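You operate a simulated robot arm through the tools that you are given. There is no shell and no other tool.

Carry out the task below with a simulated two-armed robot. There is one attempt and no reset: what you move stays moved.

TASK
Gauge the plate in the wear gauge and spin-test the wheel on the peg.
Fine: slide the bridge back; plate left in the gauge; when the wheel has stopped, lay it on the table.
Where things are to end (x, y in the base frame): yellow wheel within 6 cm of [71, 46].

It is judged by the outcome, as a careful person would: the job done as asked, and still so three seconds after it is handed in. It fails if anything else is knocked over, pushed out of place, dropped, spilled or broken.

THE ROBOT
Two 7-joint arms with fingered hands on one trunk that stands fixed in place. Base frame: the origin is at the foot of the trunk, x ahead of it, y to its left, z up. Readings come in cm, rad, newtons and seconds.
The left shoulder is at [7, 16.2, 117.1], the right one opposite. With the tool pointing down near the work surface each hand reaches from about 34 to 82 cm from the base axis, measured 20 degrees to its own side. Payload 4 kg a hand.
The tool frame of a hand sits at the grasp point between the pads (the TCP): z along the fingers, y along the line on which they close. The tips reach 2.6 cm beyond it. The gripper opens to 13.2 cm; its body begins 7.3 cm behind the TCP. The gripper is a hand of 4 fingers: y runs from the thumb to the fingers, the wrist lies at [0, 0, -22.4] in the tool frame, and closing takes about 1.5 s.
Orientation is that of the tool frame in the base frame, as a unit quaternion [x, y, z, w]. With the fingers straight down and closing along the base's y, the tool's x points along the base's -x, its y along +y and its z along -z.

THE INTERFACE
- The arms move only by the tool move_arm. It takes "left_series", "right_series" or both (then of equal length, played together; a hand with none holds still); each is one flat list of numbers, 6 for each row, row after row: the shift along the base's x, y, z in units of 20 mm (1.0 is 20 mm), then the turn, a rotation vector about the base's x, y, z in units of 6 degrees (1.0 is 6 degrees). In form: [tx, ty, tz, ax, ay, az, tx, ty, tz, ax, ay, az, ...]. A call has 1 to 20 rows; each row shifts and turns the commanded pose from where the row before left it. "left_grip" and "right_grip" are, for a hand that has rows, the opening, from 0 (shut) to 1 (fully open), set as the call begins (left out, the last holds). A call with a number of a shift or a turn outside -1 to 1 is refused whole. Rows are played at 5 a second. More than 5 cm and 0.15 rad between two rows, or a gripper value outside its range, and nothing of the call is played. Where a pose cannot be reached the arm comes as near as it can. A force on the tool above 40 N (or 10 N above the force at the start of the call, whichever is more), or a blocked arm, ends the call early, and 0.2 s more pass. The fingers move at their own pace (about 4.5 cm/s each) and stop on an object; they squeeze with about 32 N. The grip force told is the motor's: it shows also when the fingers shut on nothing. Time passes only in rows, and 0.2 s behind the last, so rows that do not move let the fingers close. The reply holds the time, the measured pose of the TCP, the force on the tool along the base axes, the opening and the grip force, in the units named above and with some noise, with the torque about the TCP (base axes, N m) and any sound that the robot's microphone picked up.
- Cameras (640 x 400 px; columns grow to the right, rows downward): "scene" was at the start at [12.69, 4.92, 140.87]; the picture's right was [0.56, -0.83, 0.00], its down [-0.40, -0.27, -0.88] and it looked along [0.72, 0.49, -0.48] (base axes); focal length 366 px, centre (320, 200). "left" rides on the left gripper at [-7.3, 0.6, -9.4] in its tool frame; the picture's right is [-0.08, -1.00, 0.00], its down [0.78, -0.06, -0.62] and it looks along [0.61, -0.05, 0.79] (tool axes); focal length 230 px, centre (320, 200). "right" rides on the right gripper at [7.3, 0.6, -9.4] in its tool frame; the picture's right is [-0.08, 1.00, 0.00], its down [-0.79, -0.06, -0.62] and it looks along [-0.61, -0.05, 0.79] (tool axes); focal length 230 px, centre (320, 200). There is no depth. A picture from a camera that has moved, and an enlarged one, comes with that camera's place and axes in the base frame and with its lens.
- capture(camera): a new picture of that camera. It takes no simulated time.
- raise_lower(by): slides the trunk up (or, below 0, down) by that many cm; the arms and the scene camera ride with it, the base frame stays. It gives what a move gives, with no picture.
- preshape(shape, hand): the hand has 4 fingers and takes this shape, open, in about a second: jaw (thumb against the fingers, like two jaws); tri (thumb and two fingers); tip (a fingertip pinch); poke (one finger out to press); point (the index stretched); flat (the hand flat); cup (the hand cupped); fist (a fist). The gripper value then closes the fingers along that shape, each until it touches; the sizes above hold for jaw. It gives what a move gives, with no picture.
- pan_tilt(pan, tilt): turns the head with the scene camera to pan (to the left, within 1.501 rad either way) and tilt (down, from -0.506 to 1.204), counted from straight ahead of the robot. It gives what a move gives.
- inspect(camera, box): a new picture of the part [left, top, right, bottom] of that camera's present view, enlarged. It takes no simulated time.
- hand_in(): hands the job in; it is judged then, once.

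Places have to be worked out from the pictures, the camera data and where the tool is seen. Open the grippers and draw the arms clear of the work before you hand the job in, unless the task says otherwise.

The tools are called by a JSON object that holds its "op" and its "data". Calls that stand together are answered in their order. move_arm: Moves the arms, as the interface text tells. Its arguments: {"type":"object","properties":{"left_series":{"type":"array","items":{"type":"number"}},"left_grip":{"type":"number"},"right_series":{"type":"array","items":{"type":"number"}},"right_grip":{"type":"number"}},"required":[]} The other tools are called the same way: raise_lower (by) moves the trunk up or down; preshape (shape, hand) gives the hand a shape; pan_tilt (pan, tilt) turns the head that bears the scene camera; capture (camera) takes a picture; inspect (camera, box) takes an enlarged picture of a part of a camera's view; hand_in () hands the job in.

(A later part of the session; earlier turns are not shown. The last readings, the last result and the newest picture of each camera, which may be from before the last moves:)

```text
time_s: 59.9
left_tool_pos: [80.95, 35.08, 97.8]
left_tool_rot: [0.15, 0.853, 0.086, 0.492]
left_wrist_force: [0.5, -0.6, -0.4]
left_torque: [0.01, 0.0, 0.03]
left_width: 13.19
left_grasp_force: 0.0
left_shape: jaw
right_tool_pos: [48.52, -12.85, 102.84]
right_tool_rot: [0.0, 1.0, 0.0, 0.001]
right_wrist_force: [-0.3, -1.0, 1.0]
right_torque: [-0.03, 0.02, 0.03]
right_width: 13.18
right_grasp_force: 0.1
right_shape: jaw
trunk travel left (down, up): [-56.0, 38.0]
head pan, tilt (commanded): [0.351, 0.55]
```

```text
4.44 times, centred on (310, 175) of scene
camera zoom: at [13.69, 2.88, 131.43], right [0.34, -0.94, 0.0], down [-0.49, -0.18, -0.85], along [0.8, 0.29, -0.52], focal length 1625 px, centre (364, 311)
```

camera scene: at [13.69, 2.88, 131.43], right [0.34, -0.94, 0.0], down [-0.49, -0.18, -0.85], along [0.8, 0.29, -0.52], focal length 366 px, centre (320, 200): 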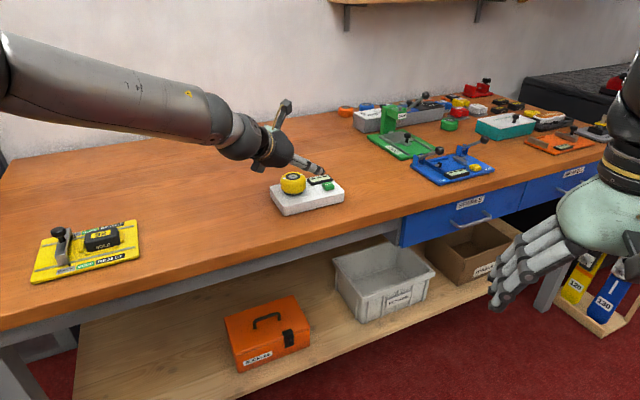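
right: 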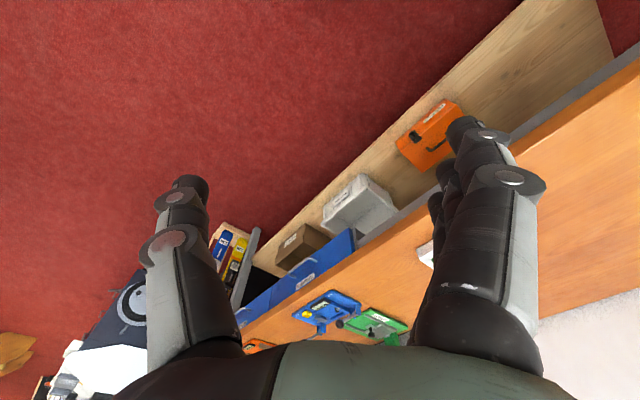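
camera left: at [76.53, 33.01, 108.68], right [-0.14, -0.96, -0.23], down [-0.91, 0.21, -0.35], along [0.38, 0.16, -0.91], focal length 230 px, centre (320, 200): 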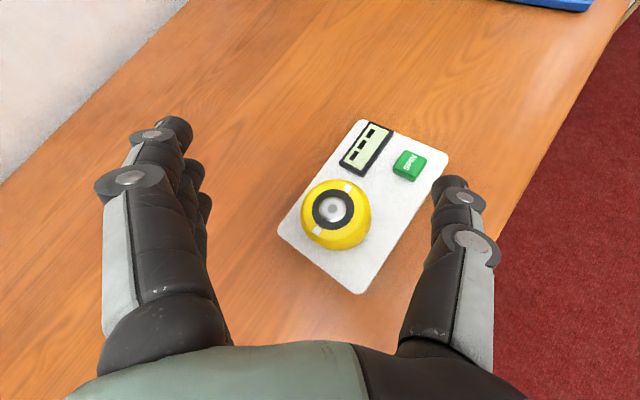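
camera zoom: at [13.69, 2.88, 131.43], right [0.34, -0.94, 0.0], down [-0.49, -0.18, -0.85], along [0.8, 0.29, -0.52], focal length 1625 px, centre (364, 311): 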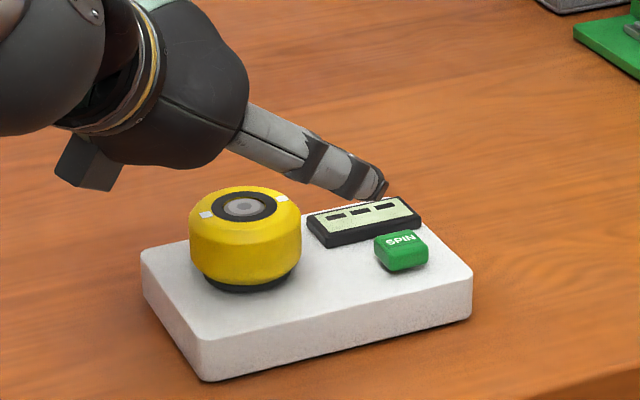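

Consistent fix from both cameras: button top centre (86.95, 27.55, 88.3); thumb tip is about (0.8,-7.7,-3.4) from the TCP. I move so the thumb tip hovers ~2 cm above the button.

{"op": "move_arm", "data": {"left_series": [0.65, 0.02, 0, 0, 0, 0, 0.65, 0.02, 0, 0, 0, 0, 0.65, 0.02, 0, 0, 0, 0, 0.65, 0.02, 0, 0, 0, 0, 0, 0, -0.5, 0, 0, 0, 0, 0, -0.5, 0, 0, 0, 0, 0, -0.5, 0, 0, 0, 0, 0, -0.4, 0, 0, 0]}}

{"op": "inspect", "data": {"camera": "left", "box": [290, 100, 510, 240]}}

{"op": "inspect", "data": {"camera": "scene", "box": [255, 130, 365, 220]}}

```text
time_s: 61.7
left_tool_pos: [86.27, 35.11, 94.02]
left_tool_rot: [0.151, 0.853, 0.086, 0.493]
left_wrist_force: [0.6, 1.1, 0.4]
left_torque: [0.02, 0.02, -0.02]
left_width: 13.2
left_grasp_force: 0.1
left_shape: jaw
right_tool_pos: [48.33, -12.77, 102.88]
right_tool_rot: [-0.001, 1.0, 0.0, -0.001]
right_wrist_force: [-0.5, -0.8, 0.2]
right_torque: [0.0, 0.03, 0.0]
right_width: 13.16
right_grasp_force: 0.0
right_shape: jaw
trunk travel left (down, up): [-56.0, 38.0]
head pan, tilt (commanded): [0.351, 0.55]
```

```text
2.86 times, centred on (400, 170) of left
camera zoom: at [81.68, 33.09, 104.91], right [-0.14, -0.96, -0.23], down [-0.91, 0.21, -0.35], along [0.39, 0.16, -0.91], focal length 657 px, centre (91, 286)
```

zoom: 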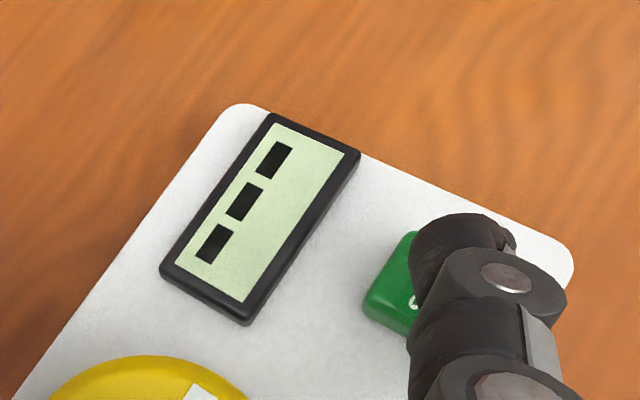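

```text
4.44 times, centred on (310, 175) of scene
camera zoom: at [13.62, 2.89, 131.44], right [0.34, -0.94, 0.0], down [-0.49, -0.18, -0.85], along [0.8, 0.29, -0.52], focal length 1625 px, centre (364, 311)
```

zoom: 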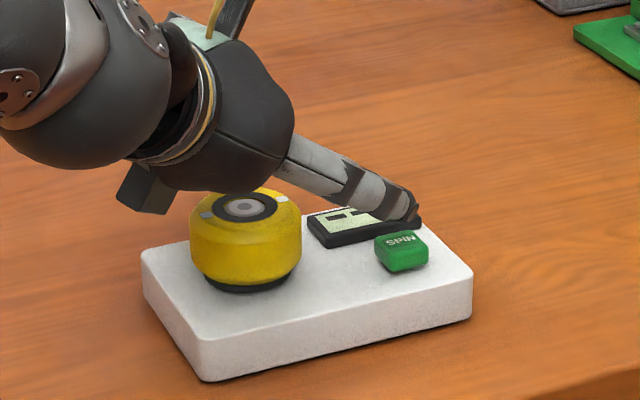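

Thumb tip is over the button at about (87.4, 27.4, 90.2). I lower in small steps until force or sound tells of the press.

{"op": "move_arm", "data": {"left_series": [-0.1, 0.03, -0.2, 0, 0, 0, 0, 0, -0.2, 0, 0, 0, 0, 0, -0.15, 0, 0, 0]}}

{"op": "inspect", "data": {"camera": "scene", "box": [255, 130, 365, 220]}}

{"op": "inspect", "data": {"camera": "left", "box": [290, 100, 510, 240]}}

```text
time_s: 62.5
left_tool_pos: [86.06, 35.17, 93.03]
left_tool_rot: [0.152, 0.852, 0.085, 0.493]
left_wrist_force: [-0.2, 0.8, 0.3]
left_torque: [0.01, -0.06, 0.01]
left_width: 13.2
left_grasp_force: 0.2
left_shape: jaw
right_tool_pos: [48.38, -12.89, 102.81]
right_tool_rot: [0.0, 1.0, 0.0, 0.0]
right_wrist_force: [0.0, -0.3, -0.2]
right_torque: [0.02, -0.02, 0.01]
right_width: 13.2
right_grasp_force: 0.0
right_shape: jaw
trunk travel left (down, up): [-56.0, 38.0]
head pan, tilt (commanded): [0.351, 0.55]
```

```text
4.44 times, centred on (310, 175) of scene
camera zoom: at [13.62, 2.89, 131.44], right [0.34, -0.94, 0.0], down [-0.49, -0.18, -0.85], along [0.8, 0.29, -0.52], focal length 1625 px, centre (364, 311)
```

zoom: 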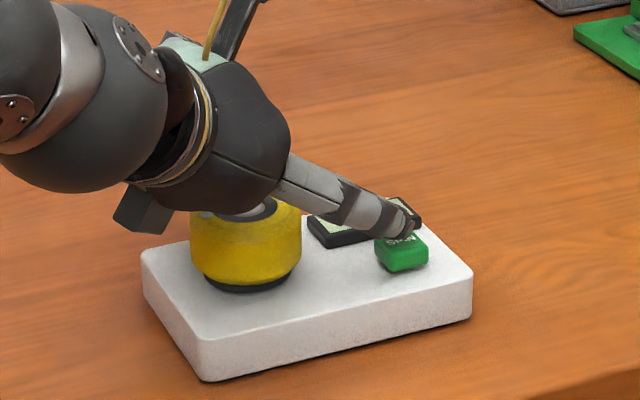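

```text
2.86 times, centred on (400, 170) of left
camera zoom: at [81.47, 33.22, 103.9], right [-0.14, -0.96, -0.23], down [-0.91, 0.21, -0.35], along [0.39, 0.16, -0.91], focal length 657 px, centre (91, 286)
```

zoom: 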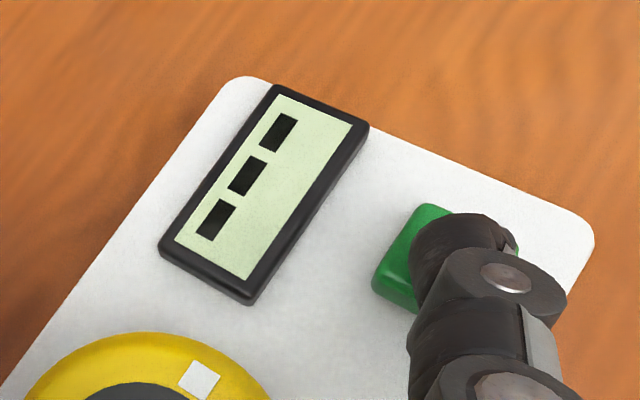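

Nearly touching and well centred over the button. I continue downward.

{"op": "move_arm", "data": {"left_series": [0, 0, -0.15, 0, 0, 0, 0, 0, -0.15, 0, 0, 0]}}

{"op": "inspect", "data": {"camera": "scene", "box": [255, 130, 365, 220]}}

```text
time_s: 63.1
left_tool_pos: [85.98, 35.21, 92.59]
left_tool_rot: [0.151, 0.852, 0.086, 0.493]
left_wrist_force: [-0.1, 0.5, 2.3]
left_torque: [-0.15, 0.04, -0.03]
left_width: 13.19
left_grasp_force: 0.0
left_shape: jaw
right_tool_pos: [48.41, -12.81, 102.98]
right_tool_rot: [0.0, 1.0, 0.0, 0.0]
right_wrist_force: [-0.9, 0.3, 0.4]
right_torque: [0.02, -0.02, -0.03]
right_width: 13.18
right_grasp_force: 0.1
right_shape: jaw
trunk travel left (down, up): [-56.0, 38.0]
head pan, tilt (commanded): [0.351, 0.55]
```

```text
4.44 times, centred on (310, 175) of scene
camera zoom: at [13.58, 2.88, 131.44], right [0.34, -0.94, 0.0], down [-0.49, -0.18, -0.85], along [0.8, 0.29, -0.52], focal length 1625 px, centre (364, 311)
```

zoom: 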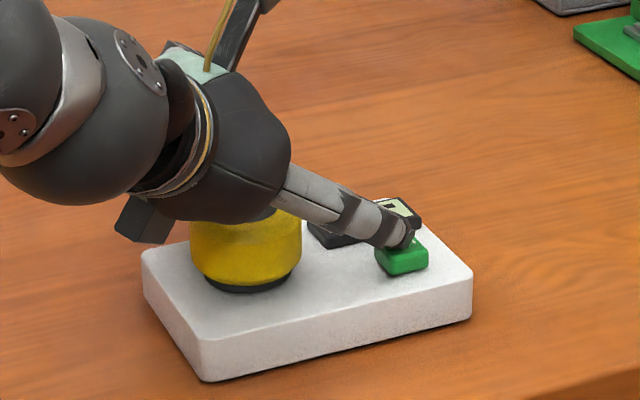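

Contact: 2.3 N upward with a torque matching the thumb. I press a few millimetres further.

{"op": "move_arm", "data": {"left_series": [0, 0, -0.12, 0, 0, 0, 0, 0, -0.12, 0, 0, 0]}}

{"op": "inspect", "data": {"camera": "scene", "box": [255, 130, 365, 220]}}

{"op": "inspect", "data": {"camera": "left", "box": [240, 100, 510, 270]}}

```text
time_s: 63.7
left_tool_pos: [86.06, 35.25, 92.28]
left_tool_rot: [0.149, 0.851, 0.086, 0.496]
left_wrist_force: [-1.2, 1.2, 7.6]
left_torque: [-0.6, 0.02, -0.07]
left_width: 13.18
left_grasp_force: 0.0
left_shape: jaw
right_tool_pos: [48.18, -12.81, 103.02]
right_tool_rot: [0.0, 1.0, 0.0, 0.001]
right_wrist_force: [0.1, -0.4, -0.6]
right_torque: [0.01, 0.02, 0.01]
right_width: 13.17
right_grasp_force: 0.1
right_shape: jaw
trunk travel left (down, up): [-56.0, 38.0]
head pan, tilt (commanded): [0.351, 0.55]
heard: click
```

```text
4.44 times, centred on (310, 175) of scene
camera zoom: at [13.48, 2.84, 131.47], right [0.34, -0.94, 0.0], down [-0.49, -0.18, -0.85], along [0.8, 0.29, -0.52], focal length 1625 px, centre (364, 311)
```

zoom: 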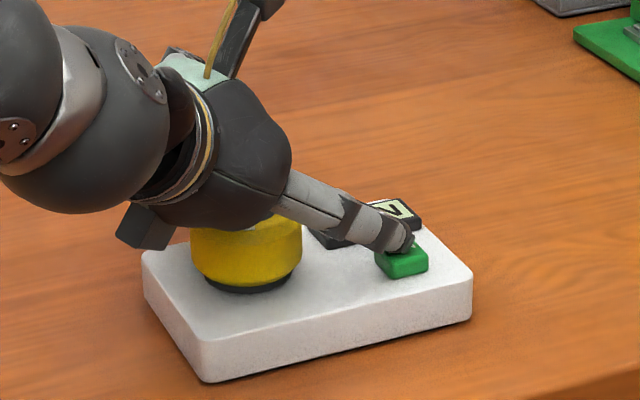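

```text
2.35 times, centred on (375, 185) of left
camera zoom: at [81.4, 33.19, 103.11], right [-0.13, -0.96, -0.23], down [-0.91, 0.21, -0.35], along [0.39, 0.16, -0.91], focal length 541 px, centre (191, 235)
```

zoom: 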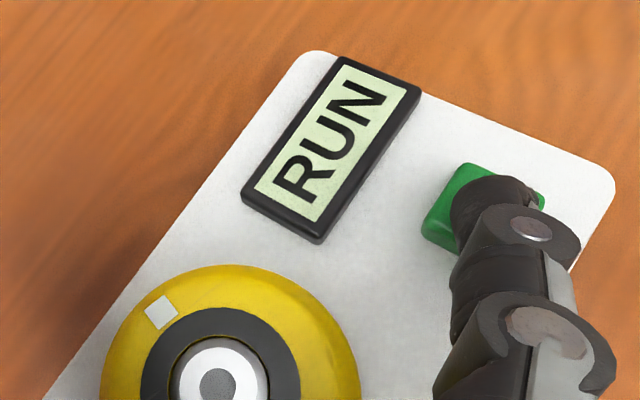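

A click, and the display reads RUN: the wheel is spinning. I lift the hand straight up, then back away, and watch the display.

{"op": "move_arm", "data": {"left_series": [0, 0, 0.4, 0, 0, 0, 0, 0, 0.6, 0, 0, 0, 0, 0, 0.8, 0, 0, 0, 0, 0, 0.9, 0, 0, 0, 0, 0, 0.9, 0, 0, 0]}}

{"op": "capture", "data": {"camera": "left"}}

{"op": "inspect", "data": {"camera": "scene", "box": [255, 130, 365, 220]}}

```text
time_s: 64.9
left_tool_pos: [86.09, 35.34, 99.44]
left_tool_rot: [0.15, 0.853, 0.085, 0.493]
left_wrist_force: [0.2, 0.1, 0.5]
left_torque: [0.01, 0.03, 0.01]
left_width: 13.22
left_grasp_force: 0.1
left_shape: jaw
right_tool_pos: [48.36, -12.77, 102.94]
right_tool_rot: [0.0, 1.0, 0.0, 0.001]
right_wrist_force: [0.5, 0.0, 0.1]
right_torque: [-0.01, -0.03, 0.02]
right_width: 13.17
right_grasp_force: 0.1
right_shape: jaw
trunk travel left (down, up): [-56.0, 38.0]
head pan, tilt (commanded): [0.351, 0.55]
```

```text
taken
camera left: at [81.45, 33.28, 110.27], right [-0.13, -0.96, -0.23], down [-0.91, 0.21, -0.35], along [0.39, 0.16, -0.91], focal length 230 px, centre (320, 200)
```

left: 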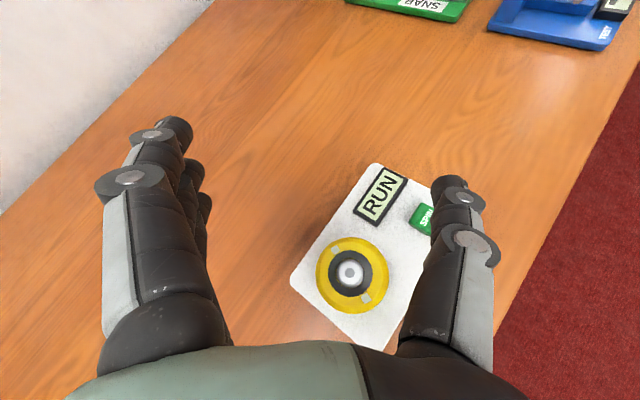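

```text
4.44 times, centred on (310, 175) of scene
camera zoom: at [13.57, 2.86, 131.44], right [0.34, -0.94, 0.0], down [-0.49, -0.18, -0.85], along [0.8, 0.29, -0.52], focal length 1625 px, centre (364, 311)
```

zoom: 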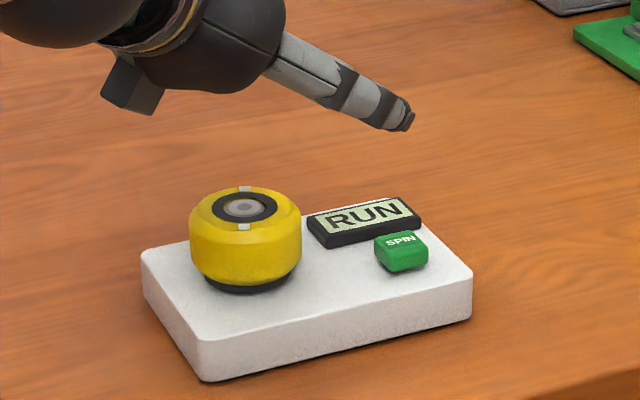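

The wheel spins (marks move) and the display still says RUN. While waiting, I move the hand back over the wheel at safe height, set the tilt to 50° and open to about 9 cm.

{"op": "move_arm", "data": {"left_series": [-0.75, -0.07, 0, 0, 0.556, 0, -0.75, -0.07, 0, 0, 0.556, 0, -0.75, -0.07, 0, 0, 0.556, 0, 0, 0, 0, 0, 0, 0, 0, 0, 0, 0, 0, 0], "left_grip": 0.68}}

{"op": "capture", "data": {"camera": "left"}}

{"op": "inspect", "data": {"camera": "scene", "box": [255, 130, 365, 220]}}

```text
time_s: 66.1
left_tool_pos: [81.59, 34.88, 99.22]
left_tool_rot: [0.156, 0.892, 0.073, 0.417]
left_wrist_force: [-0.3, -0.3, -0.8]
left_torque: [0.0, -0.03, -0.02]
left_width: 9.02
left_grasp_force: 0.1
left_shape: jaw
right_tool_pos: [48.33, -12.72, 102.89]
right_tool_rot: [0.001, 1.0, 0.001, 0.0]
right_wrist_force: [0.0, 0.4, -0.4]
right_torque: [0.0, 0.02, -0.02]
right_width: 13.19
right_grasp_force: 0.0
right_shape: jaw
trunk travel left (down, up): [-56.0, 38.0]
head pan, tilt (commanded): [0.351, 0.55]
```

```text
taken
camera left: at [78.98, 32.88, 110.68], right [-0.17, -0.96, -0.2], down [-0.96, 0.21, -0.18], along [0.22, 0.16, -0.96], focal length 230 px, centre (320, 200)
```

left: 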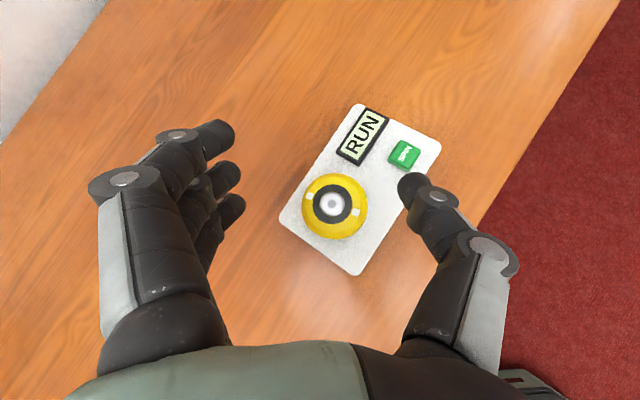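

```text
4.44 times, centred on (310, 175) of scene
camera zoom: at [13.61, 2.88, 131.44], right [0.34, -0.94, 0.0], down [-0.49, -0.18, -0.85], along [0.8, 0.29, -0.52], focal length 1625 px, centre (364, 311)
```

zoom: 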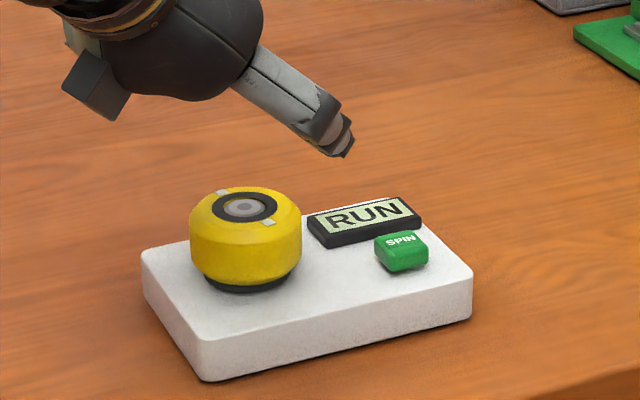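

Display still says RUN. I let time pass with idle rows.

{"op": "move_arm", "data": {"left_series": [0, 0, 0, 0, 0, 0, 0, 0, 0, 0, 0, 0, 0, 0, 0, 0, 0, 0, 0, 0, 0, 0, 0, 0, 0, 0, 0, 0, 0, 0, 0, 0, 0, 0, 0, 0, 0, 0, 0, 0, 0, 0, 0, 0, 0, 0, 0, 0, 0, 0, 0, 0, 0, 0, 0, 0, 0, 0, 0, 0, 0, 0, 0, 0, 0, 0, 0, 0, 0, 0, 0, 0, 0, 0, 0, 0, 0, 0, 0, 0, 0, 0, 0, 0, 0, 0, 0, 0, 0, 0, 0, 0, 0, 0, 0, 0, 0, 0, 0, 0, 0, 0, 0, 0, 0, 0, 0, 0, 0, 0, 0, 0, 0, 0, 0, 0, 0, 0, 0, 0]}}

{"op": "inspect", "data": {"camera": "left", "box": [260, 90, 460, 280]}}

```text
time_s: 70.3
left_tool_pos: [81.66, 34.8, 99.23]
left_tool_rot: [0.157, 0.892, 0.073, 0.417]
left_wrist_force: [0.1, 0.1, -0.2]
left_torque: [-0.02, 0.01, 0.06]
left_width: 9.03
left_grasp_force: 0.0
left_shape: jaw
right_tool_pos: [48.33, -12.76, 102.85]
right_tool_rot: [0.0, 1.0, -0.001, 0.0]
right_wrist_force: [-0.4, -0.5, -0.2]
right_torque: [0.03, -0.01, 0.01]
right_width: 13.19
right_grasp_force: 0.1
right_shape: jaw
trunk travel left (down, up): [-56.0, 38.0]
head pan, tilt (commanded): [0.351, 0.55]
```

```text
2.11 times, centred on (360, 185) of left
camera zoom: at [78.99, 32.88, 110.68], right [-0.17, -0.96, -0.2], down [-0.96, 0.21, -0.18], along [0.22, 0.16, -0.96], focal length 484 px, centre (236, 232)
```

zoom: 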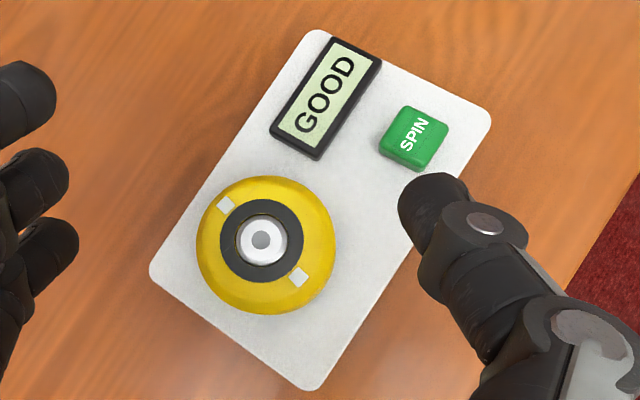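

Display reads GOOD. I let a moment pass and compare the wheel's marks to check it has truly stopped.

{"op": "move_arm", "data": {"left_series": [0, 0, 0, 0, 0, 0, 0, 0, 0, 0, 0, 0, 0, 0, 0, 0, 0, 0]}}

{"op": "inspect", "data": {"camera": "left", "box": [260, 90, 460, 280]}}

```text
time_s: 71.1
left_tool_pos: [81.6, 34.87, 99.29]
left_tool_rot: [0.158, 0.893, 0.072, 0.416]
left_wrist_force: [0.3, 0.4, -0.2]
left_torque: [-0.02, 0.0, 0.0]
left_width: 9.01
left_grasp_force: 0.0
left_shape: jaw
right_tool_pos: [48.46, -12.83, 102.84]
right_tool_rot: [0.0, 1.0, -0.001, 0.0]
right_wrist_force: [-0.2, 0.5, 0.2]
right_torque: [-0.01, 0.0, -0.01]
right_width: 13.17
right_grasp_force: 0.1
right_shape: jaw
trunk travel left (down, up): [-56.0, 38.0]
head pan, tilt (commanded): [0.351, 0.55]
```

```text
2.11 times, centred on (360, 185) of left
camera zoom: at [78.99, 32.88, 110.68], right [-0.17, -0.96, -0.2], down [-0.96, 0.21, -0.18], along [0.22, 0.16, -0.96], focal length 484 px, centre (236, 232)
```

zoom: 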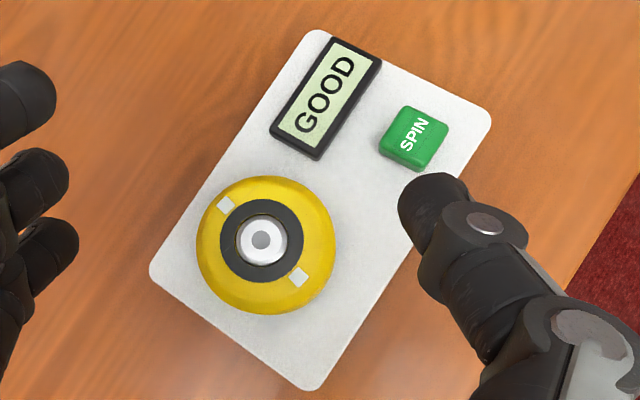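

The marks have not moved: the wheel has stopped with GOOD. I lower the open hand around the wheel (TCP z≈91.8).

{"op": "move_arm", "data": {"left_series": [0, 0, -0.7, 0, 0, 0, 0, 0, -0.7, 0, 0, 0, 0, 0, -0.7, 0, 0, 0, 0, 0, -0.7, 0, 0, 0, 0.02, 0.02, -0.6, 0, 0, 0, 0, 0, -0.35, 0, 0, 0]}}

{"op": "capture", "data": {"camera": "left"}}

{"op": "inspect", "data": {"camera": "scene", "box": [255, 130, 365, 220]}}

```text
time_s: 72.5
left_tool_pos: [81.51, 34.82, 91.62]
left_tool_rot: [0.157, 0.893, 0.073, 0.416]
left_wrist_force: [0.1, -0.6, 0.8]
left_torque: [0.03, 0.01, 0.0]
left_width: 9.02
left_grasp_force: 0.1
left_shape: jaw
right_tool_pos: [48.45, -12.87, 103.03]
right_tool_rot: [-0.001, 1.0, 0.0, 0.0]
right_wrist_force: [-0.9, 0.6, 0.6]
right_torque: [-0.02, -0.02, 0.02]
right_width: 13.15
right_grasp_force: 0.1
right_shape: jaw
trunk travel left (down, up): [-56.0, 38.0]
head pan, tilt (commanded): [0.351, 0.55]
```

```text
taken
camera left: at [78.96, 32.92, 103.03], right [-0.17, -0.96, -0.2], down [-0.96, 0.21, -0.18], along [0.22, 0.16, -0.96], focal length 230 px, centre (320, 200)
```

left: 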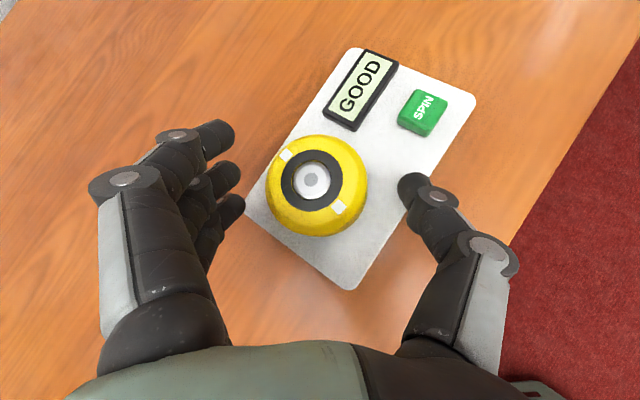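

```text
4.44 times, centred on (310, 175) of scene
camera zoom: at [13.63, 2.89, 131.44], right [0.34, -0.94, 0.0], down [-0.49, -0.18, -0.85], along [0.8, 0.29, -0.52], focal length 1625 px, centre (364, 311)
```

zoom: 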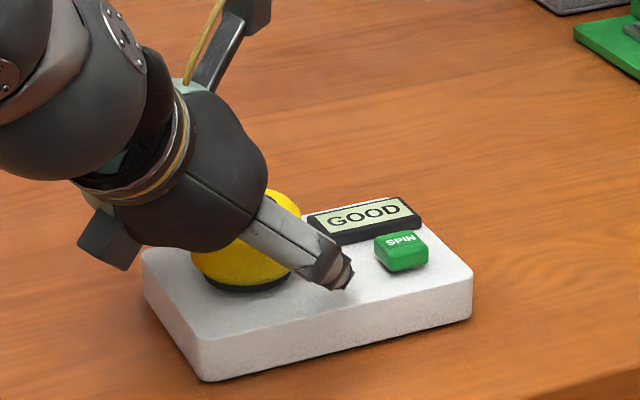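

The hand surrounds the wheel with no contact. I close gently onto it.

{"op": "move_arm", "data": {"left_series": [0, 0, 0, 0, 0, 0, 0, 0, 0, 0, 0, 0, 0, 0, 0, 0, 0, 0, 0, 0, 0, 0, 0, 0], "left_grip": 0.38}}

{"op": "capture", "data": {"camera": "left"}}

{"op": "inspect", "data": {"camera": "scene", "box": [255, 130, 365, 220]}}

```text
time_s: 73.5
left_tool_pos: [81.59, 35.02, 91.69]
left_tool_rot: [0.157, 0.892, 0.072, 0.417]
left_wrist_force: [0.1, 0.7, 0.1]
left_torque: [0.03, -0.03, 0.04]
left_width: 4.64
left_grasp_force: 0.0
left_shape: jaw
right_tool_pos: [48.42, -12.78, 102.9]
right_tool_rot: [0.0, 1.0, 0.0, -0.001]
right_wrist_force: [0.9, -0.6, 0.3]
right_torque: [-0.02, -0.01, 0.0]
right_width: 13.2
right_grasp_force: 0.0
right_shape: jaw
trunk travel left (down, up): [-56.0, 38.0]
head pan, tilt (commanded): [0.351, 0.55]
```

```text
taken
camera left: at [78.95, 32.93, 103.07], right [-0.17, -0.96, -0.2], down [-0.96, 0.21, -0.19], along [0.22, 0.16, -0.96], focal length 230 px, centre (320, 200)
```

left: 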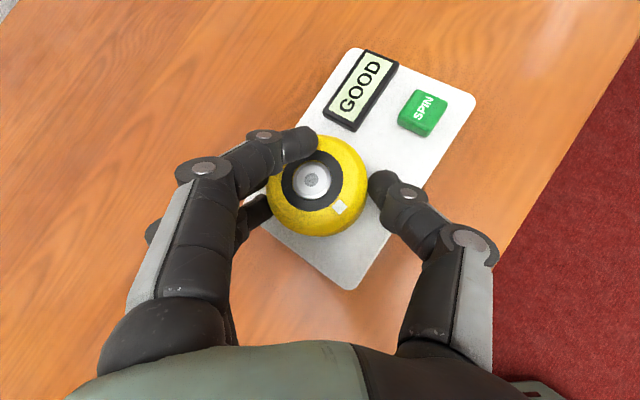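

```text
4.44 times, centred on (310, 175) of scene
camera zoom: at [13.61, 2.9, 131.44], right [0.34, -0.94, 0.0], down [-0.49, -0.18, -0.85], along [0.8, 0.29, -0.52], focal length 1625 px, centre (364, 311)
```

zoom: 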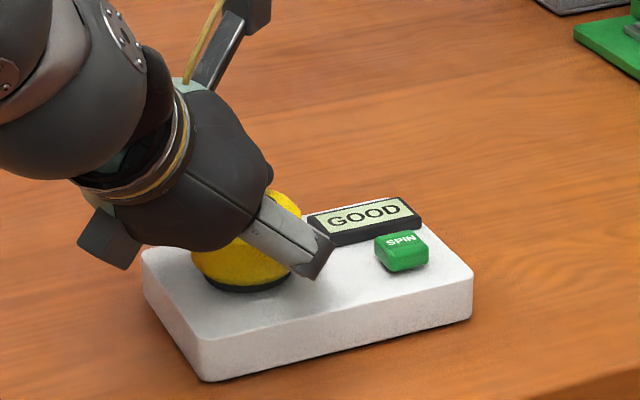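

Thumb still has a small gap on the right. I continue closing.

{"op": "move_arm", "data": {"left_series": [0, 0, 0, 0, 0, 0, 0, 0, 0, 0, 0, 0, 0, 0, 0, 0, 0, 0, 0, 0, 0, 0, 0, 0], "left_grip": 0.24}}

{"op": "capture", "data": {"camera": "left"}}

{"op": "inspect", "data": {"camera": "scene", "box": [255, 130, 365, 220]}}

```text
time_s: 74.5
left_tool_pos: [81.47, 34.79, 91.52]
left_tool_rot: [0.158, 0.892, 0.073, 0.417]
left_wrist_force: [-1.0, -1.2, -0.1]
left_torque: [-0.05, -0.01, -0.02]
left_width: 3.77
left_grasp_force: 31.9
left_shape: jaw
right_tool_pos: [48.33, -12.77, 102.9]
right_tool_rot: [-0.001, 1.0, 0.0, 0.0]
right_wrist_force: [0.7, -0.6, -0.6]
right_torque: [-0.02, -0.03, 0.02]
right_width: 13.17
right_grasp_force: 0.2
right_shape: jaw
trunk travel left (down, up): [-56.0, 38.0]
head pan, tilt (commanded): [0.351, 0.55]
```

```text
taken
camera left: at [78.94, 32.86, 103.08], right [-0.17, -0.96, -0.2], down [-0.96, 0.21, -0.18], along [0.22, 0.16, -0.96], focal length 230 px, centre (320, 200)
```

left: 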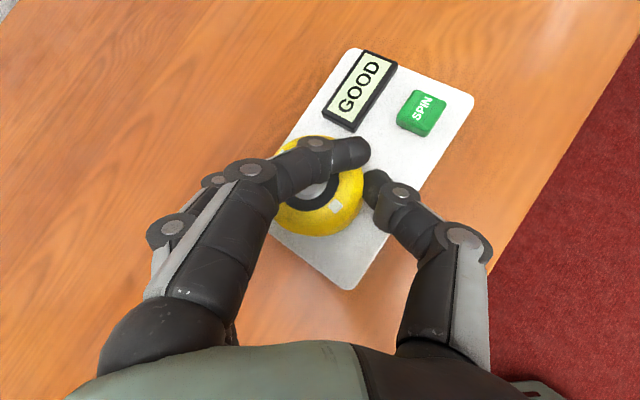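

```text
4.44 times, centred on (310, 175) of scene
camera zoom: at [13.6, 2.86, 131.44], right [0.34, -0.94, 0.0], down [-0.49, -0.18, -0.85], along [0.8, 0.29, -0.52], focal length 1625 px, centre (364, 311)
```

zoom: 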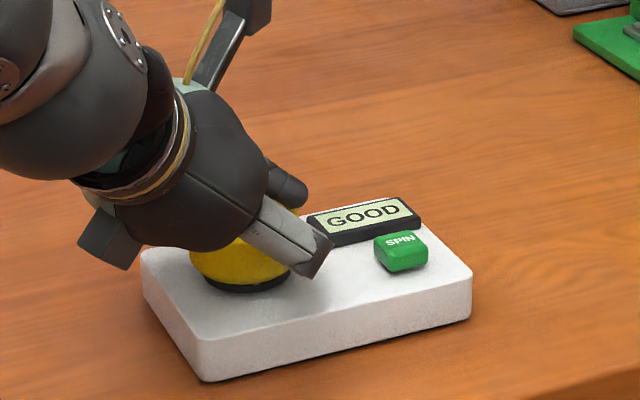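

Grip force 32 N is reported, so thumb and lower fingers hold the wheel while the index lies over it. I lift slowly by about 2 cm and check.

{"op": "move_arm", "data": {"left_series": [0, 0, 0.25, 0, 0, 0, 0, 0, 0.25, 0, 0, 0, 0, 0, 0.25, 0, 0, 0, 0, 0, 0.25, 0, 0, 0]}}

{"op": "capture", "data": {"camera": "left"}}

{"op": "inspect", "data": {"camera": "scene", "box": [255, 130, 365, 220]}}

```text
time_s: 75.5
left_tool_pos: [81.6, 35.01, 93.66]
left_tool_rot: [0.158, 0.892, 0.072, 0.417]
left_wrist_force: [0.3, 0.7, -2.4]
left_torque: [-0.04, -0.01, 0.0]
left_width: 3.76
left_grasp_force: 32.2
left_shape: jaw
right_tool_pos: [48.32, -12.77, 102.85]
right_tool_rot: [0.0, 1.0, 0.0, 0.0]
right_wrist_force: [0.2, 0.4, 0.3]
right_torque: [0.01, -0.01, -0.01]
right_width: 13.19
right_grasp_force: 0.0
right_shape: jaw
trunk travel left (down, up): [-56.0, 38.0]
head pan, tilt (commanded): [0.351, 0.55]
```

```text
taken
camera left: at [79.06, 32.89, 105.13], right [-0.17, -0.96, -0.2], down [-0.96, 0.21, -0.18], along [0.22, 0.16, -0.96], focal length 230 px, centre (320, 200)
```

left: 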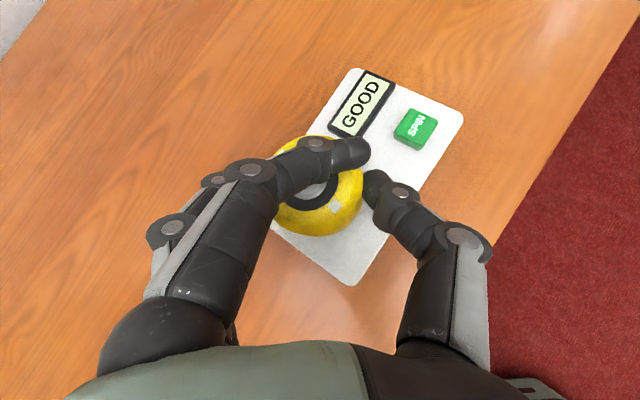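

```text
4.44 times, centred on (310, 175) of scene
camera zoom: at [13.62, 2.88, 131.44], right [0.34, -0.94, 0.0], down [-0.49, -0.18, -0.85], along [0.8, 0.29, -0.52], focal length 1625 px, centre (364, 311)
```

zoom: 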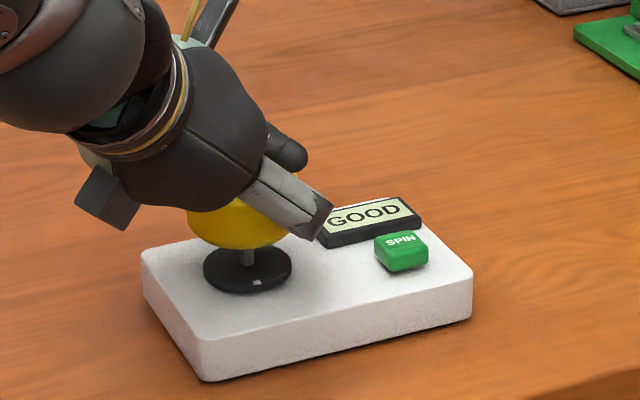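

The wheel has come up with the hand; the peg with its flange stays behind. I keep lifting straight until it clears the peg.

{"op": "move_arm", "data": {"left_series": [0, 0, 0.4, 0, 0, 0, 0, 0, 0.4, 0, 0, 0, 0, 0, 0.4, 0, 0, 0, 0, 0, 0.4, 0, 0, 0, 0, 0, 0.4, 0, 0, 0, 0, 0, 0.4, 0, 0, 0]}}

{"op": "capture", "data": {"camera": "scene"}}

{"op": "capture", "data": {"camera": "left"}}

{"op": "inspect", "data": {"camera": "scene", "box": [255, 130, 365, 220]}}

```text
time_s: 76.9
left_tool_pos: [81.5, 34.84, 98.48]
left_tool_rot: [0.158, 0.892, 0.073, 0.417]
left_wrist_force: [-0.4, 0.0, -1.4]
left_torque: [-0.02, 0.01, 0.04]
left_width: 3.73
left_grasp_force: 31.7
left_shape: jaw
right_tool_pos: [48.36, -12.74, 102.93]
right_tool_rot: [0.0, 1.0, 0.0, 0.001]
right_wrist_force: [0.9, -0.2, 0.3]
right_torque: [0.02, 0.04, -0.01]
right_width: 13.2
right_grasp_force: 0.1
right_shape: jaw
trunk travel left (down, up): [-56.0, 38.0]
head pan, tilt (commanded): [0.351, 0.55]
```

```text
taken
camera scene: at [13.61, 2.88, 131.44], right [0.34, -0.94, 0.0], down [-0.49, -0.18, -0.85], along [0.8, 0.29, -0.52], focal length 366 px, centre (320, 200)
```

scene: 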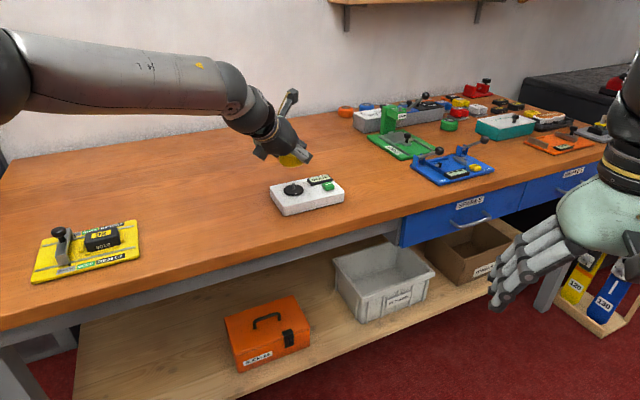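

```text
taken
camera left: at [78.97, 32.82, 110.01], right [-0.17, -0.96, -0.2], down [-0.96, 0.21, -0.19], along [0.22, 0.16, -0.96], focal length 230 px, centre (320, 200)
```

left: 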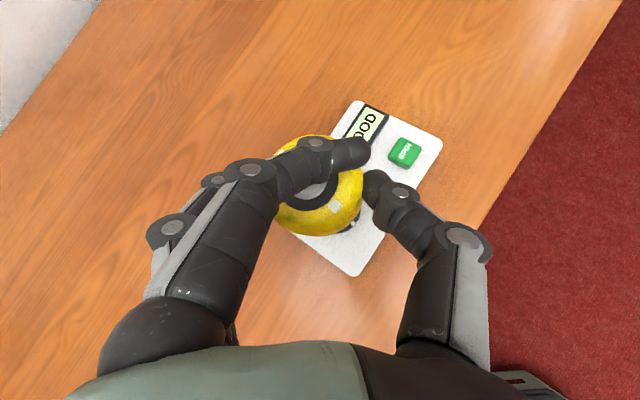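

```text
4.44 times, centred on (310, 175) of scene
camera zoom: at [13.61, 2.88, 131.44], right [0.34, -0.94, 0.0], down [-0.49, -0.18, -0.85], along [0.8, 0.29, -0.52], focal length 1625 px, centre (364, 311)
```

zoom: 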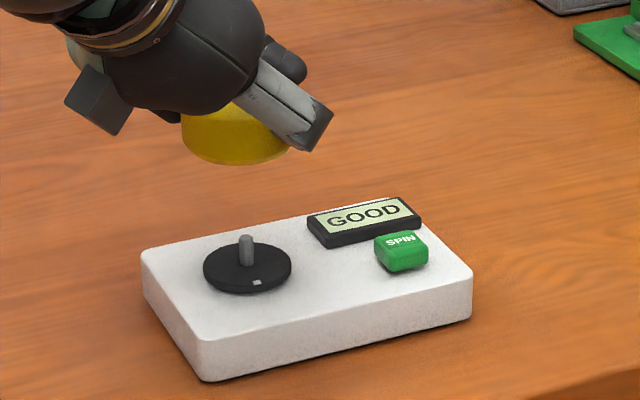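

The wheel is well clear. I carry it level to above (71, 46), wheel centre being about (1.5, 0.25) ahead of the TCP.

{"op": "move_arm", "data": {"left_series": [-0.857, 0.779, 0, 0, 0, 0, -0.857, 0.779, 0, 0, 0, 0, -0.857, 0.779, 0, 0, 0, 0, -0.857, 0.779, 0, 0, 0, 0, -0.857, 0.779, 0, 0, 0, 0, -0.857, 0.779, 0, 0, 0, 0, -0.857, 0.779, 0, 0, 0, 0, 0, 0, 0, 0, 0, 0]}}

{"op": "capture", "data": {"camera": "scene"}}

{"op": "capture", "data": {"camera": "left"}}

```text
time_s: 78.7
left_tool_pos: [69.49, 45.76, 98.24]
left_tool_rot: [0.158, 0.893, 0.072, 0.415]
left_wrist_force: [0.1, 0.9, -1.9]
left_torque: [-0.03, 0.02, 0.01]
left_width: 3.76
left_grasp_force: 31.9
left_shape: jaw
right_tool_pos: [48.36, -12.88, 102.84]
right_tool_rot: [0.001, 1.0, 0.001, 0.0]
right_wrist_force: [0.5, 0.2, -0.5]
right_torque: [0.02, 0.0, 0.01]
right_width: 13.15
right_grasp_force: 0.0
right_shape: jaw
trunk travel left (down, up): [-56.0, 38.0]
head pan, tilt (commanded): [0.351, 0.55]
```

```text
taken
camera scene: at [13.69, 2.85, 131.43], right [0.34, -0.94, 0.0], down [-0.49, -0.18, -0.85], along [0.8, 0.29, -0.52], focal length 366 px, centre (320, 200)
```

scene: 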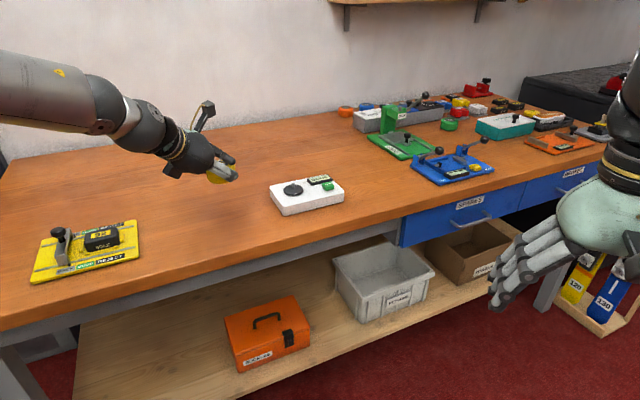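

```text
taken
camera left: at [67.0, 43.77, 109.8], right [-0.17, -0.96, -0.2], down [-0.96, 0.21, -0.18], along [0.22, 0.16, -0.96], focal length 230 px, centre (320, 200)
```

left: 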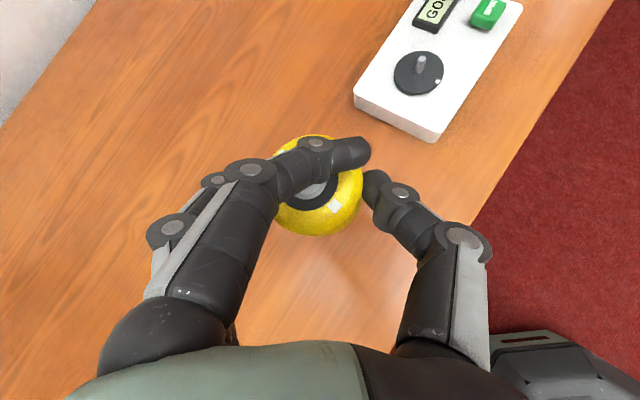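

It is above the target spot, free table below. I lower to about 2 cm above the table.

{"op": "move_arm", "data": {"left_series": [0, 0, -0.5, 0, 0, 0, 0, 0, -0.5, 0, 0, 0, 0, 0, -0.5, 0, 0, 0, 0, 0, -0.5, 0, 0, 0, 0, 0, -0.5, 0, 0, 0, 0, 0, -0.5, 0, 0, 0, 0, 0, -0.5, 0, 0, 0, 0, 0, -0.4, 0, 0, 0]}}

{"op": "inspect", "data": {"camera": "scene", "box": [150, 120, 290, 240]}}

{"op": "capture", "data": {"camera": "left"}}

```text
time_s: 80.5
left_tool_pos: [69.69, 45.76, 90.68]
left_tool_rot: [0.157, 0.893, 0.072, 0.416]
left_wrist_force: [-0.6, 0.0, -1.8]
left_torque: [0.0, 0.02, 0.01]
left_width: 3.74
left_grasp_force: 31.9
left_shape: jaw
right_tool_pos: [48.38, -12.64, 102.89]
right_tool_rot: [0.0, 1.0, 0.0, 0.0]
right_wrist_force: [-0.5, 0.4, 0.0]
right_torque: [-0.03, 0.04, -0.01]
right_width: 13.18
right_grasp_force: 0.0
right_shape: jaw
trunk travel left (down, up): [-56.0, 38.0]
head pan, tilt (commanded): [0.351, 0.55]
```

```text
3.33 times, centred on (220, 180) of scene
camera zoom: at [13.65, 2.91, 131.43], right [0.34, -0.94, 0.0], down [-0.49, -0.18, -0.85], along [0.8, 0.29, -0.52], focal length 1219 px, centre (653, 267)
```

zoom: 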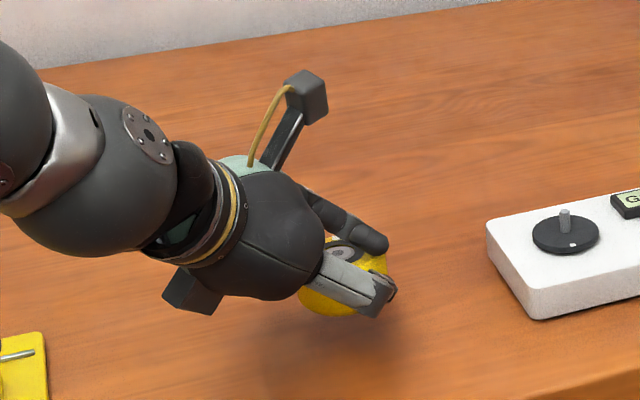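

```text
taken
camera left: at [67.1, 43.77, 102.09], right [-0.17, -0.96, -0.2], down [-0.96, 0.21, -0.18], along [0.22, 0.16, -0.96], focal length 230 px, centre (320, 200)
```

left: 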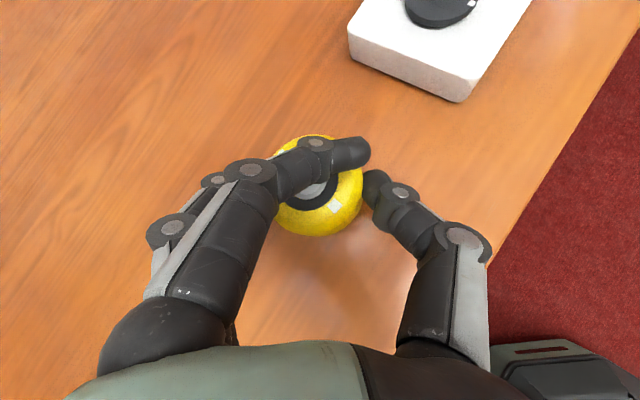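

Wheel hangs about 2.5 cm above the table. I lower further in small steps, watching the force.

{"op": "move_arm", "data": {"left_series": [0, 0, -0.2, 0, 0, 0, 0, 0, -0.2, 0, 0, 0, 0, 0, -0.2, 0, 0, 0, 0, 0, -0.2, 0, 0, 0, 0, 0, -0.15, 0, 0, 0]}}

{"op": "inspect", "data": {"camera": "scene", "box": [150, 120, 290, 240]}}

```text
time_s: 81.7
left_tool_pos: [69.61, 45.83, 88.73]
left_tool_rot: [0.157, 0.892, 0.073, 0.416]
left_wrist_force: [-0.4, 0.0, -0.3]
left_torque: [-0.01, 0.03, 0.01]
left_width: 3.74
left_grasp_force: 32.4
left_shape: jaw
right_tool_pos: [48.38, -12.78, 102.95]
right_tool_rot: [0.0, 1.0, 0.0, 0.0]
right_wrist_force: [0.2, 1.0, 0.7]
right_torque: [0.0, 0.02, 0.03]
right_width: 13.18
right_grasp_force: 0.0
right_shape: jaw
trunk travel left (down, up): [-56.0, 38.0]
head pan, tilt (commanded): [0.351, 0.55]
```

```text
3.33 times, centred on (220, 180) of scene
camera zoom: at [13.64, 2.9, 131.43], right [0.34, -0.94, 0.0], down [-0.49, -0.18, -0.85], along [0.8, 0.29, -0.52], focal length 1219 px, centre (653, 267)
```

zoom: 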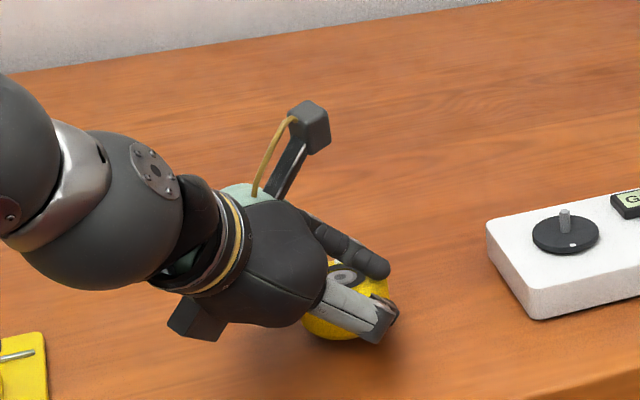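

Weight reading has fallen from ~1.9 N to 0.3 N — the wheel may just be touching. I take two 2 mm steps more.

{"op": "move_arm", "data": {"left_series": [0, 0, -0.1, 0, 0, 0, 0, 0, 0, 0, 0, 0]}}

{"op": "inspect", "data": {"camera": "scene", "box": [190, 160, 260, 220]}}

```text
time_s: 82.3
left_tool_pos: [69.45, 45.73, 88.45]
left_tool_rot: [0.157, 0.892, 0.073, 0.417]
left_wrist_force: [-0.2, -1.1, -1.0]
left_torque: [-0.01, 0.01, 0.02]
left_width: 3.75
left_grasp_force: 32.7
left_shape: jaw
right_tool_pos: [48.46, -12.76, 102.93]
right_tool_rot: [0.0, 1.0, 0.0, 0.0]
right_wrist_force: [0.4, -0.5, 0.3]
right_torque: [0.0, 0.04, 0.02]
right_width: 13.18
right_grasp_force: 0.1
right_shape: jaw
trunk travel left (down, up): [-56.0, 38.0]
head pan, tilt (commanded): [0.351, 0.55]
```

```text
6.67 times, centred on (225, 190) of scene
camera zoom: at [13.62, 2.9, 131.44], right [0.34, -0.94, 0.0], down [-0.49, -0.18, -0.85], along [0.8, 0.29, -0.52], focal length 2437 px, centre (953, 267)
```

zoom: 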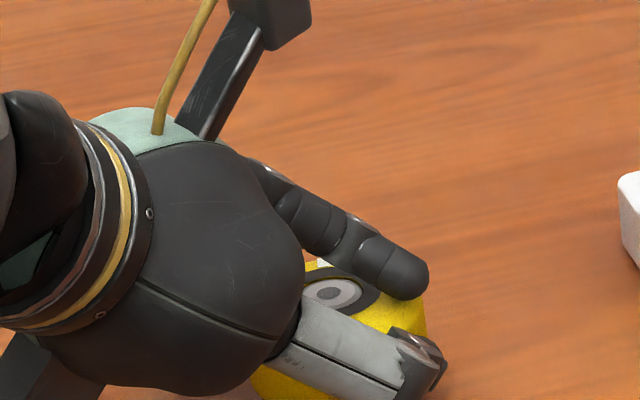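

Still some weight carried (~1 N, within noise). I lower in further 2 mm steps until an upward force shows.

{"op": "move_arm", "data": {"left_series": [0, 0, -0.1, 0, 0, 0, 0, 0, 0, 0, 0, 0]}}

{"op": "inspect", "data": {"camera": "scene", "box": [170, 150, 280, 220]}}

```text
time_s: 82.9
left_tool_pos: [69.6, 45.78, 88.35]
left_tool_rot: [0.158, 0.893, 0.073, 0.416]
left_wrist_force: [0.0, 0.6, -0.8]
left_torque: [-0.01, 0.01, -0.01]
left_width: 3.75
left_grasp_force: 31.8
left_shape: jaw
right_tool_pos: [48.49, -12.81, 102.92]
right_tool_rot: [0.0, 1.0, 0.0, -0.001]
right_wrist_force: [0.3, 0.8, -0.3]
right_torque: [-0.01, 0.0, 0.03]
right_width: 13.19
right_grasp_force: 0.1
right_shape: jaw
trunk travel left (down, up): [-56.0, 38.0]
head pan, tilt (commanded): [0.351, 0.55]
```

```text
5.71 times, centred on (225, 185) of scene
camera zoom: at [13.62, 2.9, 131.44], right [0.34, -0.94, 0.0], down [-0.49, -0.18, -0.85], along [0.8, 0.29, -0.52], focal length 2089 px, centre (863, 286)
```

zoom: 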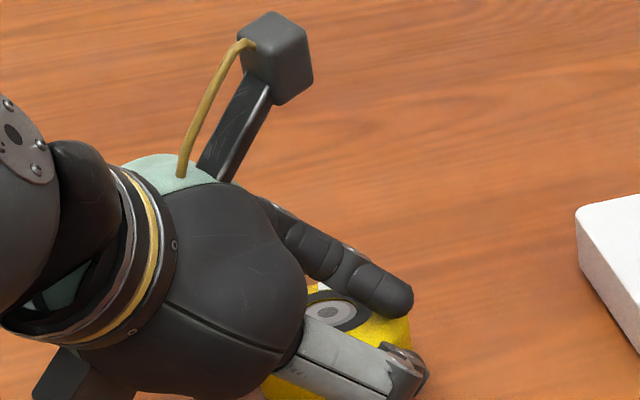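

{"op": "move_arm", "data": {"left_series": [0, 0, -0.1, 0, 0, 0, 0, 0, 0, 0, 0, 0]}}

{"op": "inspect", "data": {"camera": "scene", "box": [170, 170, 280, 240]}}

```text
time_s: 83.5
left_tool_pos: [69.51, 45.91, 88.06]
left_tool_rot: [0.158, 0.892, 0.072, 0.417]
left_wrist_force: [0.5, 0.0, -1.1]
left_torque: [-0.02, 0.03, 0.03]
left_width: 3.74
left_grasp_force: 32.0
left_shape: jaw
right_tool_pos: [48.42, -12.81, 102.82]
right_tool_rot: [0.0, 1.0, -0.001, 0.0]
right_wrist_force: [-0.3, 0.3, -0.6]
right_torque: [-0.02, 0.01, 0.02]
right_width: 13.18
right_grasp_force: 0.0
right_shape: jaw
trunk travel left (down, up): [-56.0, 38.0]
head pan, tilt (commanded): [0.351, 0.55]
```

```text
5.71 times, centred on (225, 205) of scene
camera zoom: at [13.62, 2.9, 131.44], right [0.34, -0.94, 0.0], down [-0.49, -0.18, -0.85], along [0.8, 0.29, -0.52], focal length 2089 px, centre (863, 171)
```

zoom: 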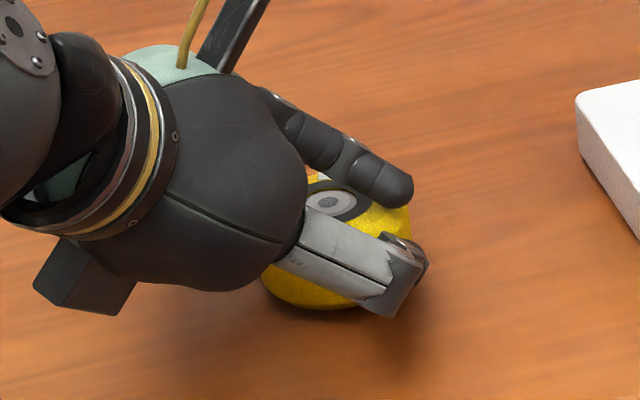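

The shadow shows the wheel nearly down but still carried. Another pair of 2 mm steps.

{"op": "move_arm", "data": {"left_series": [0, 0, -0.1, 0, 0, 0, 0, 0, 0, 0, 0, 0]}}

{"op": "move_arm", "data": {"left_series": [0, 0, -0.08, 0, 0, 0, 0, 0, 0, 0, 0, 0]}}

{"op": "inspect", "data": {"camera": "scene", "box": [170, 170, 280, 240]}}

```text
time_s: 84.1
left_tool_pos: [69.47, 45.86, 88.08]
left_tool_rot: [0.157, 0.893, 0.073, 0.416]
left_wrist_force: [0.1, 0.3, -1.2]
left_torque: [-0.03, -0.01, 0.02]
left_width: 3.74
left_grasp_force: 31.9
left_shape: jaw
right_tool_pos: [48.4, -12.73, 103.01]
right_tool_rot: [0.0, 1.0, 0.0, 0.0]
right_wrist_force: [0.2, 0.4, -0.4]
right_torque: [-0.01, -0.02, 0.0]
right_width: 13.18
right_grasp_force: 0.0
right_shape: jaw
trunk travel left (down, up): [-56.0, 38.0]
head pan, tilt (commanded): [0.351, 0.55]
```

```text
time_s: 84.7
left_tool_pos: [69.48, 45.77, 87.79]
left_tool_rot: [0.157, 0.892, 0.073, 0.417]
left_wrist_force: [-0.4, 0.6, -0.2]
left_torque: [0.02, -0.01, 0.0]
left_width: 3.75
left_grasp_force: 32.0
left_shape: jaw
right_tool_pos: [48.39, -12.75, 102.97]
right_tool_rot: [0.0, 1.0, 0.0, 0.001]
right_wrist_force: [0.7, -0.1, 0.0]
right_torque: [-0.01, 0.04, 0.01]
right_width: 13.18
right_grasp_force: 0.0
right_shape: jaw
trunk travel left (down, up): [-56.0, 38.0]
head pan, tilt (commanded): [0.351, 0.55]
```

```text
5.71 times, centred on (225, 205) of scene
camera zoom: at [13.62, 2.9, 131.44], right [0.34, -0.94, 0.0], down [-0.49, -0.18, -0.85], along [0.8, 0.29, -0.52], focal length 2089 px, centre (863, 171)
```

zoom: 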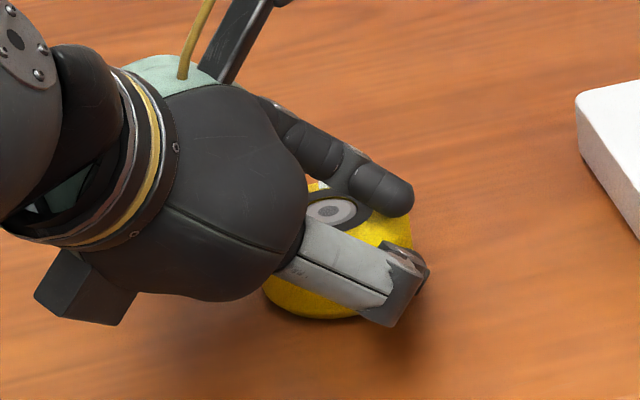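

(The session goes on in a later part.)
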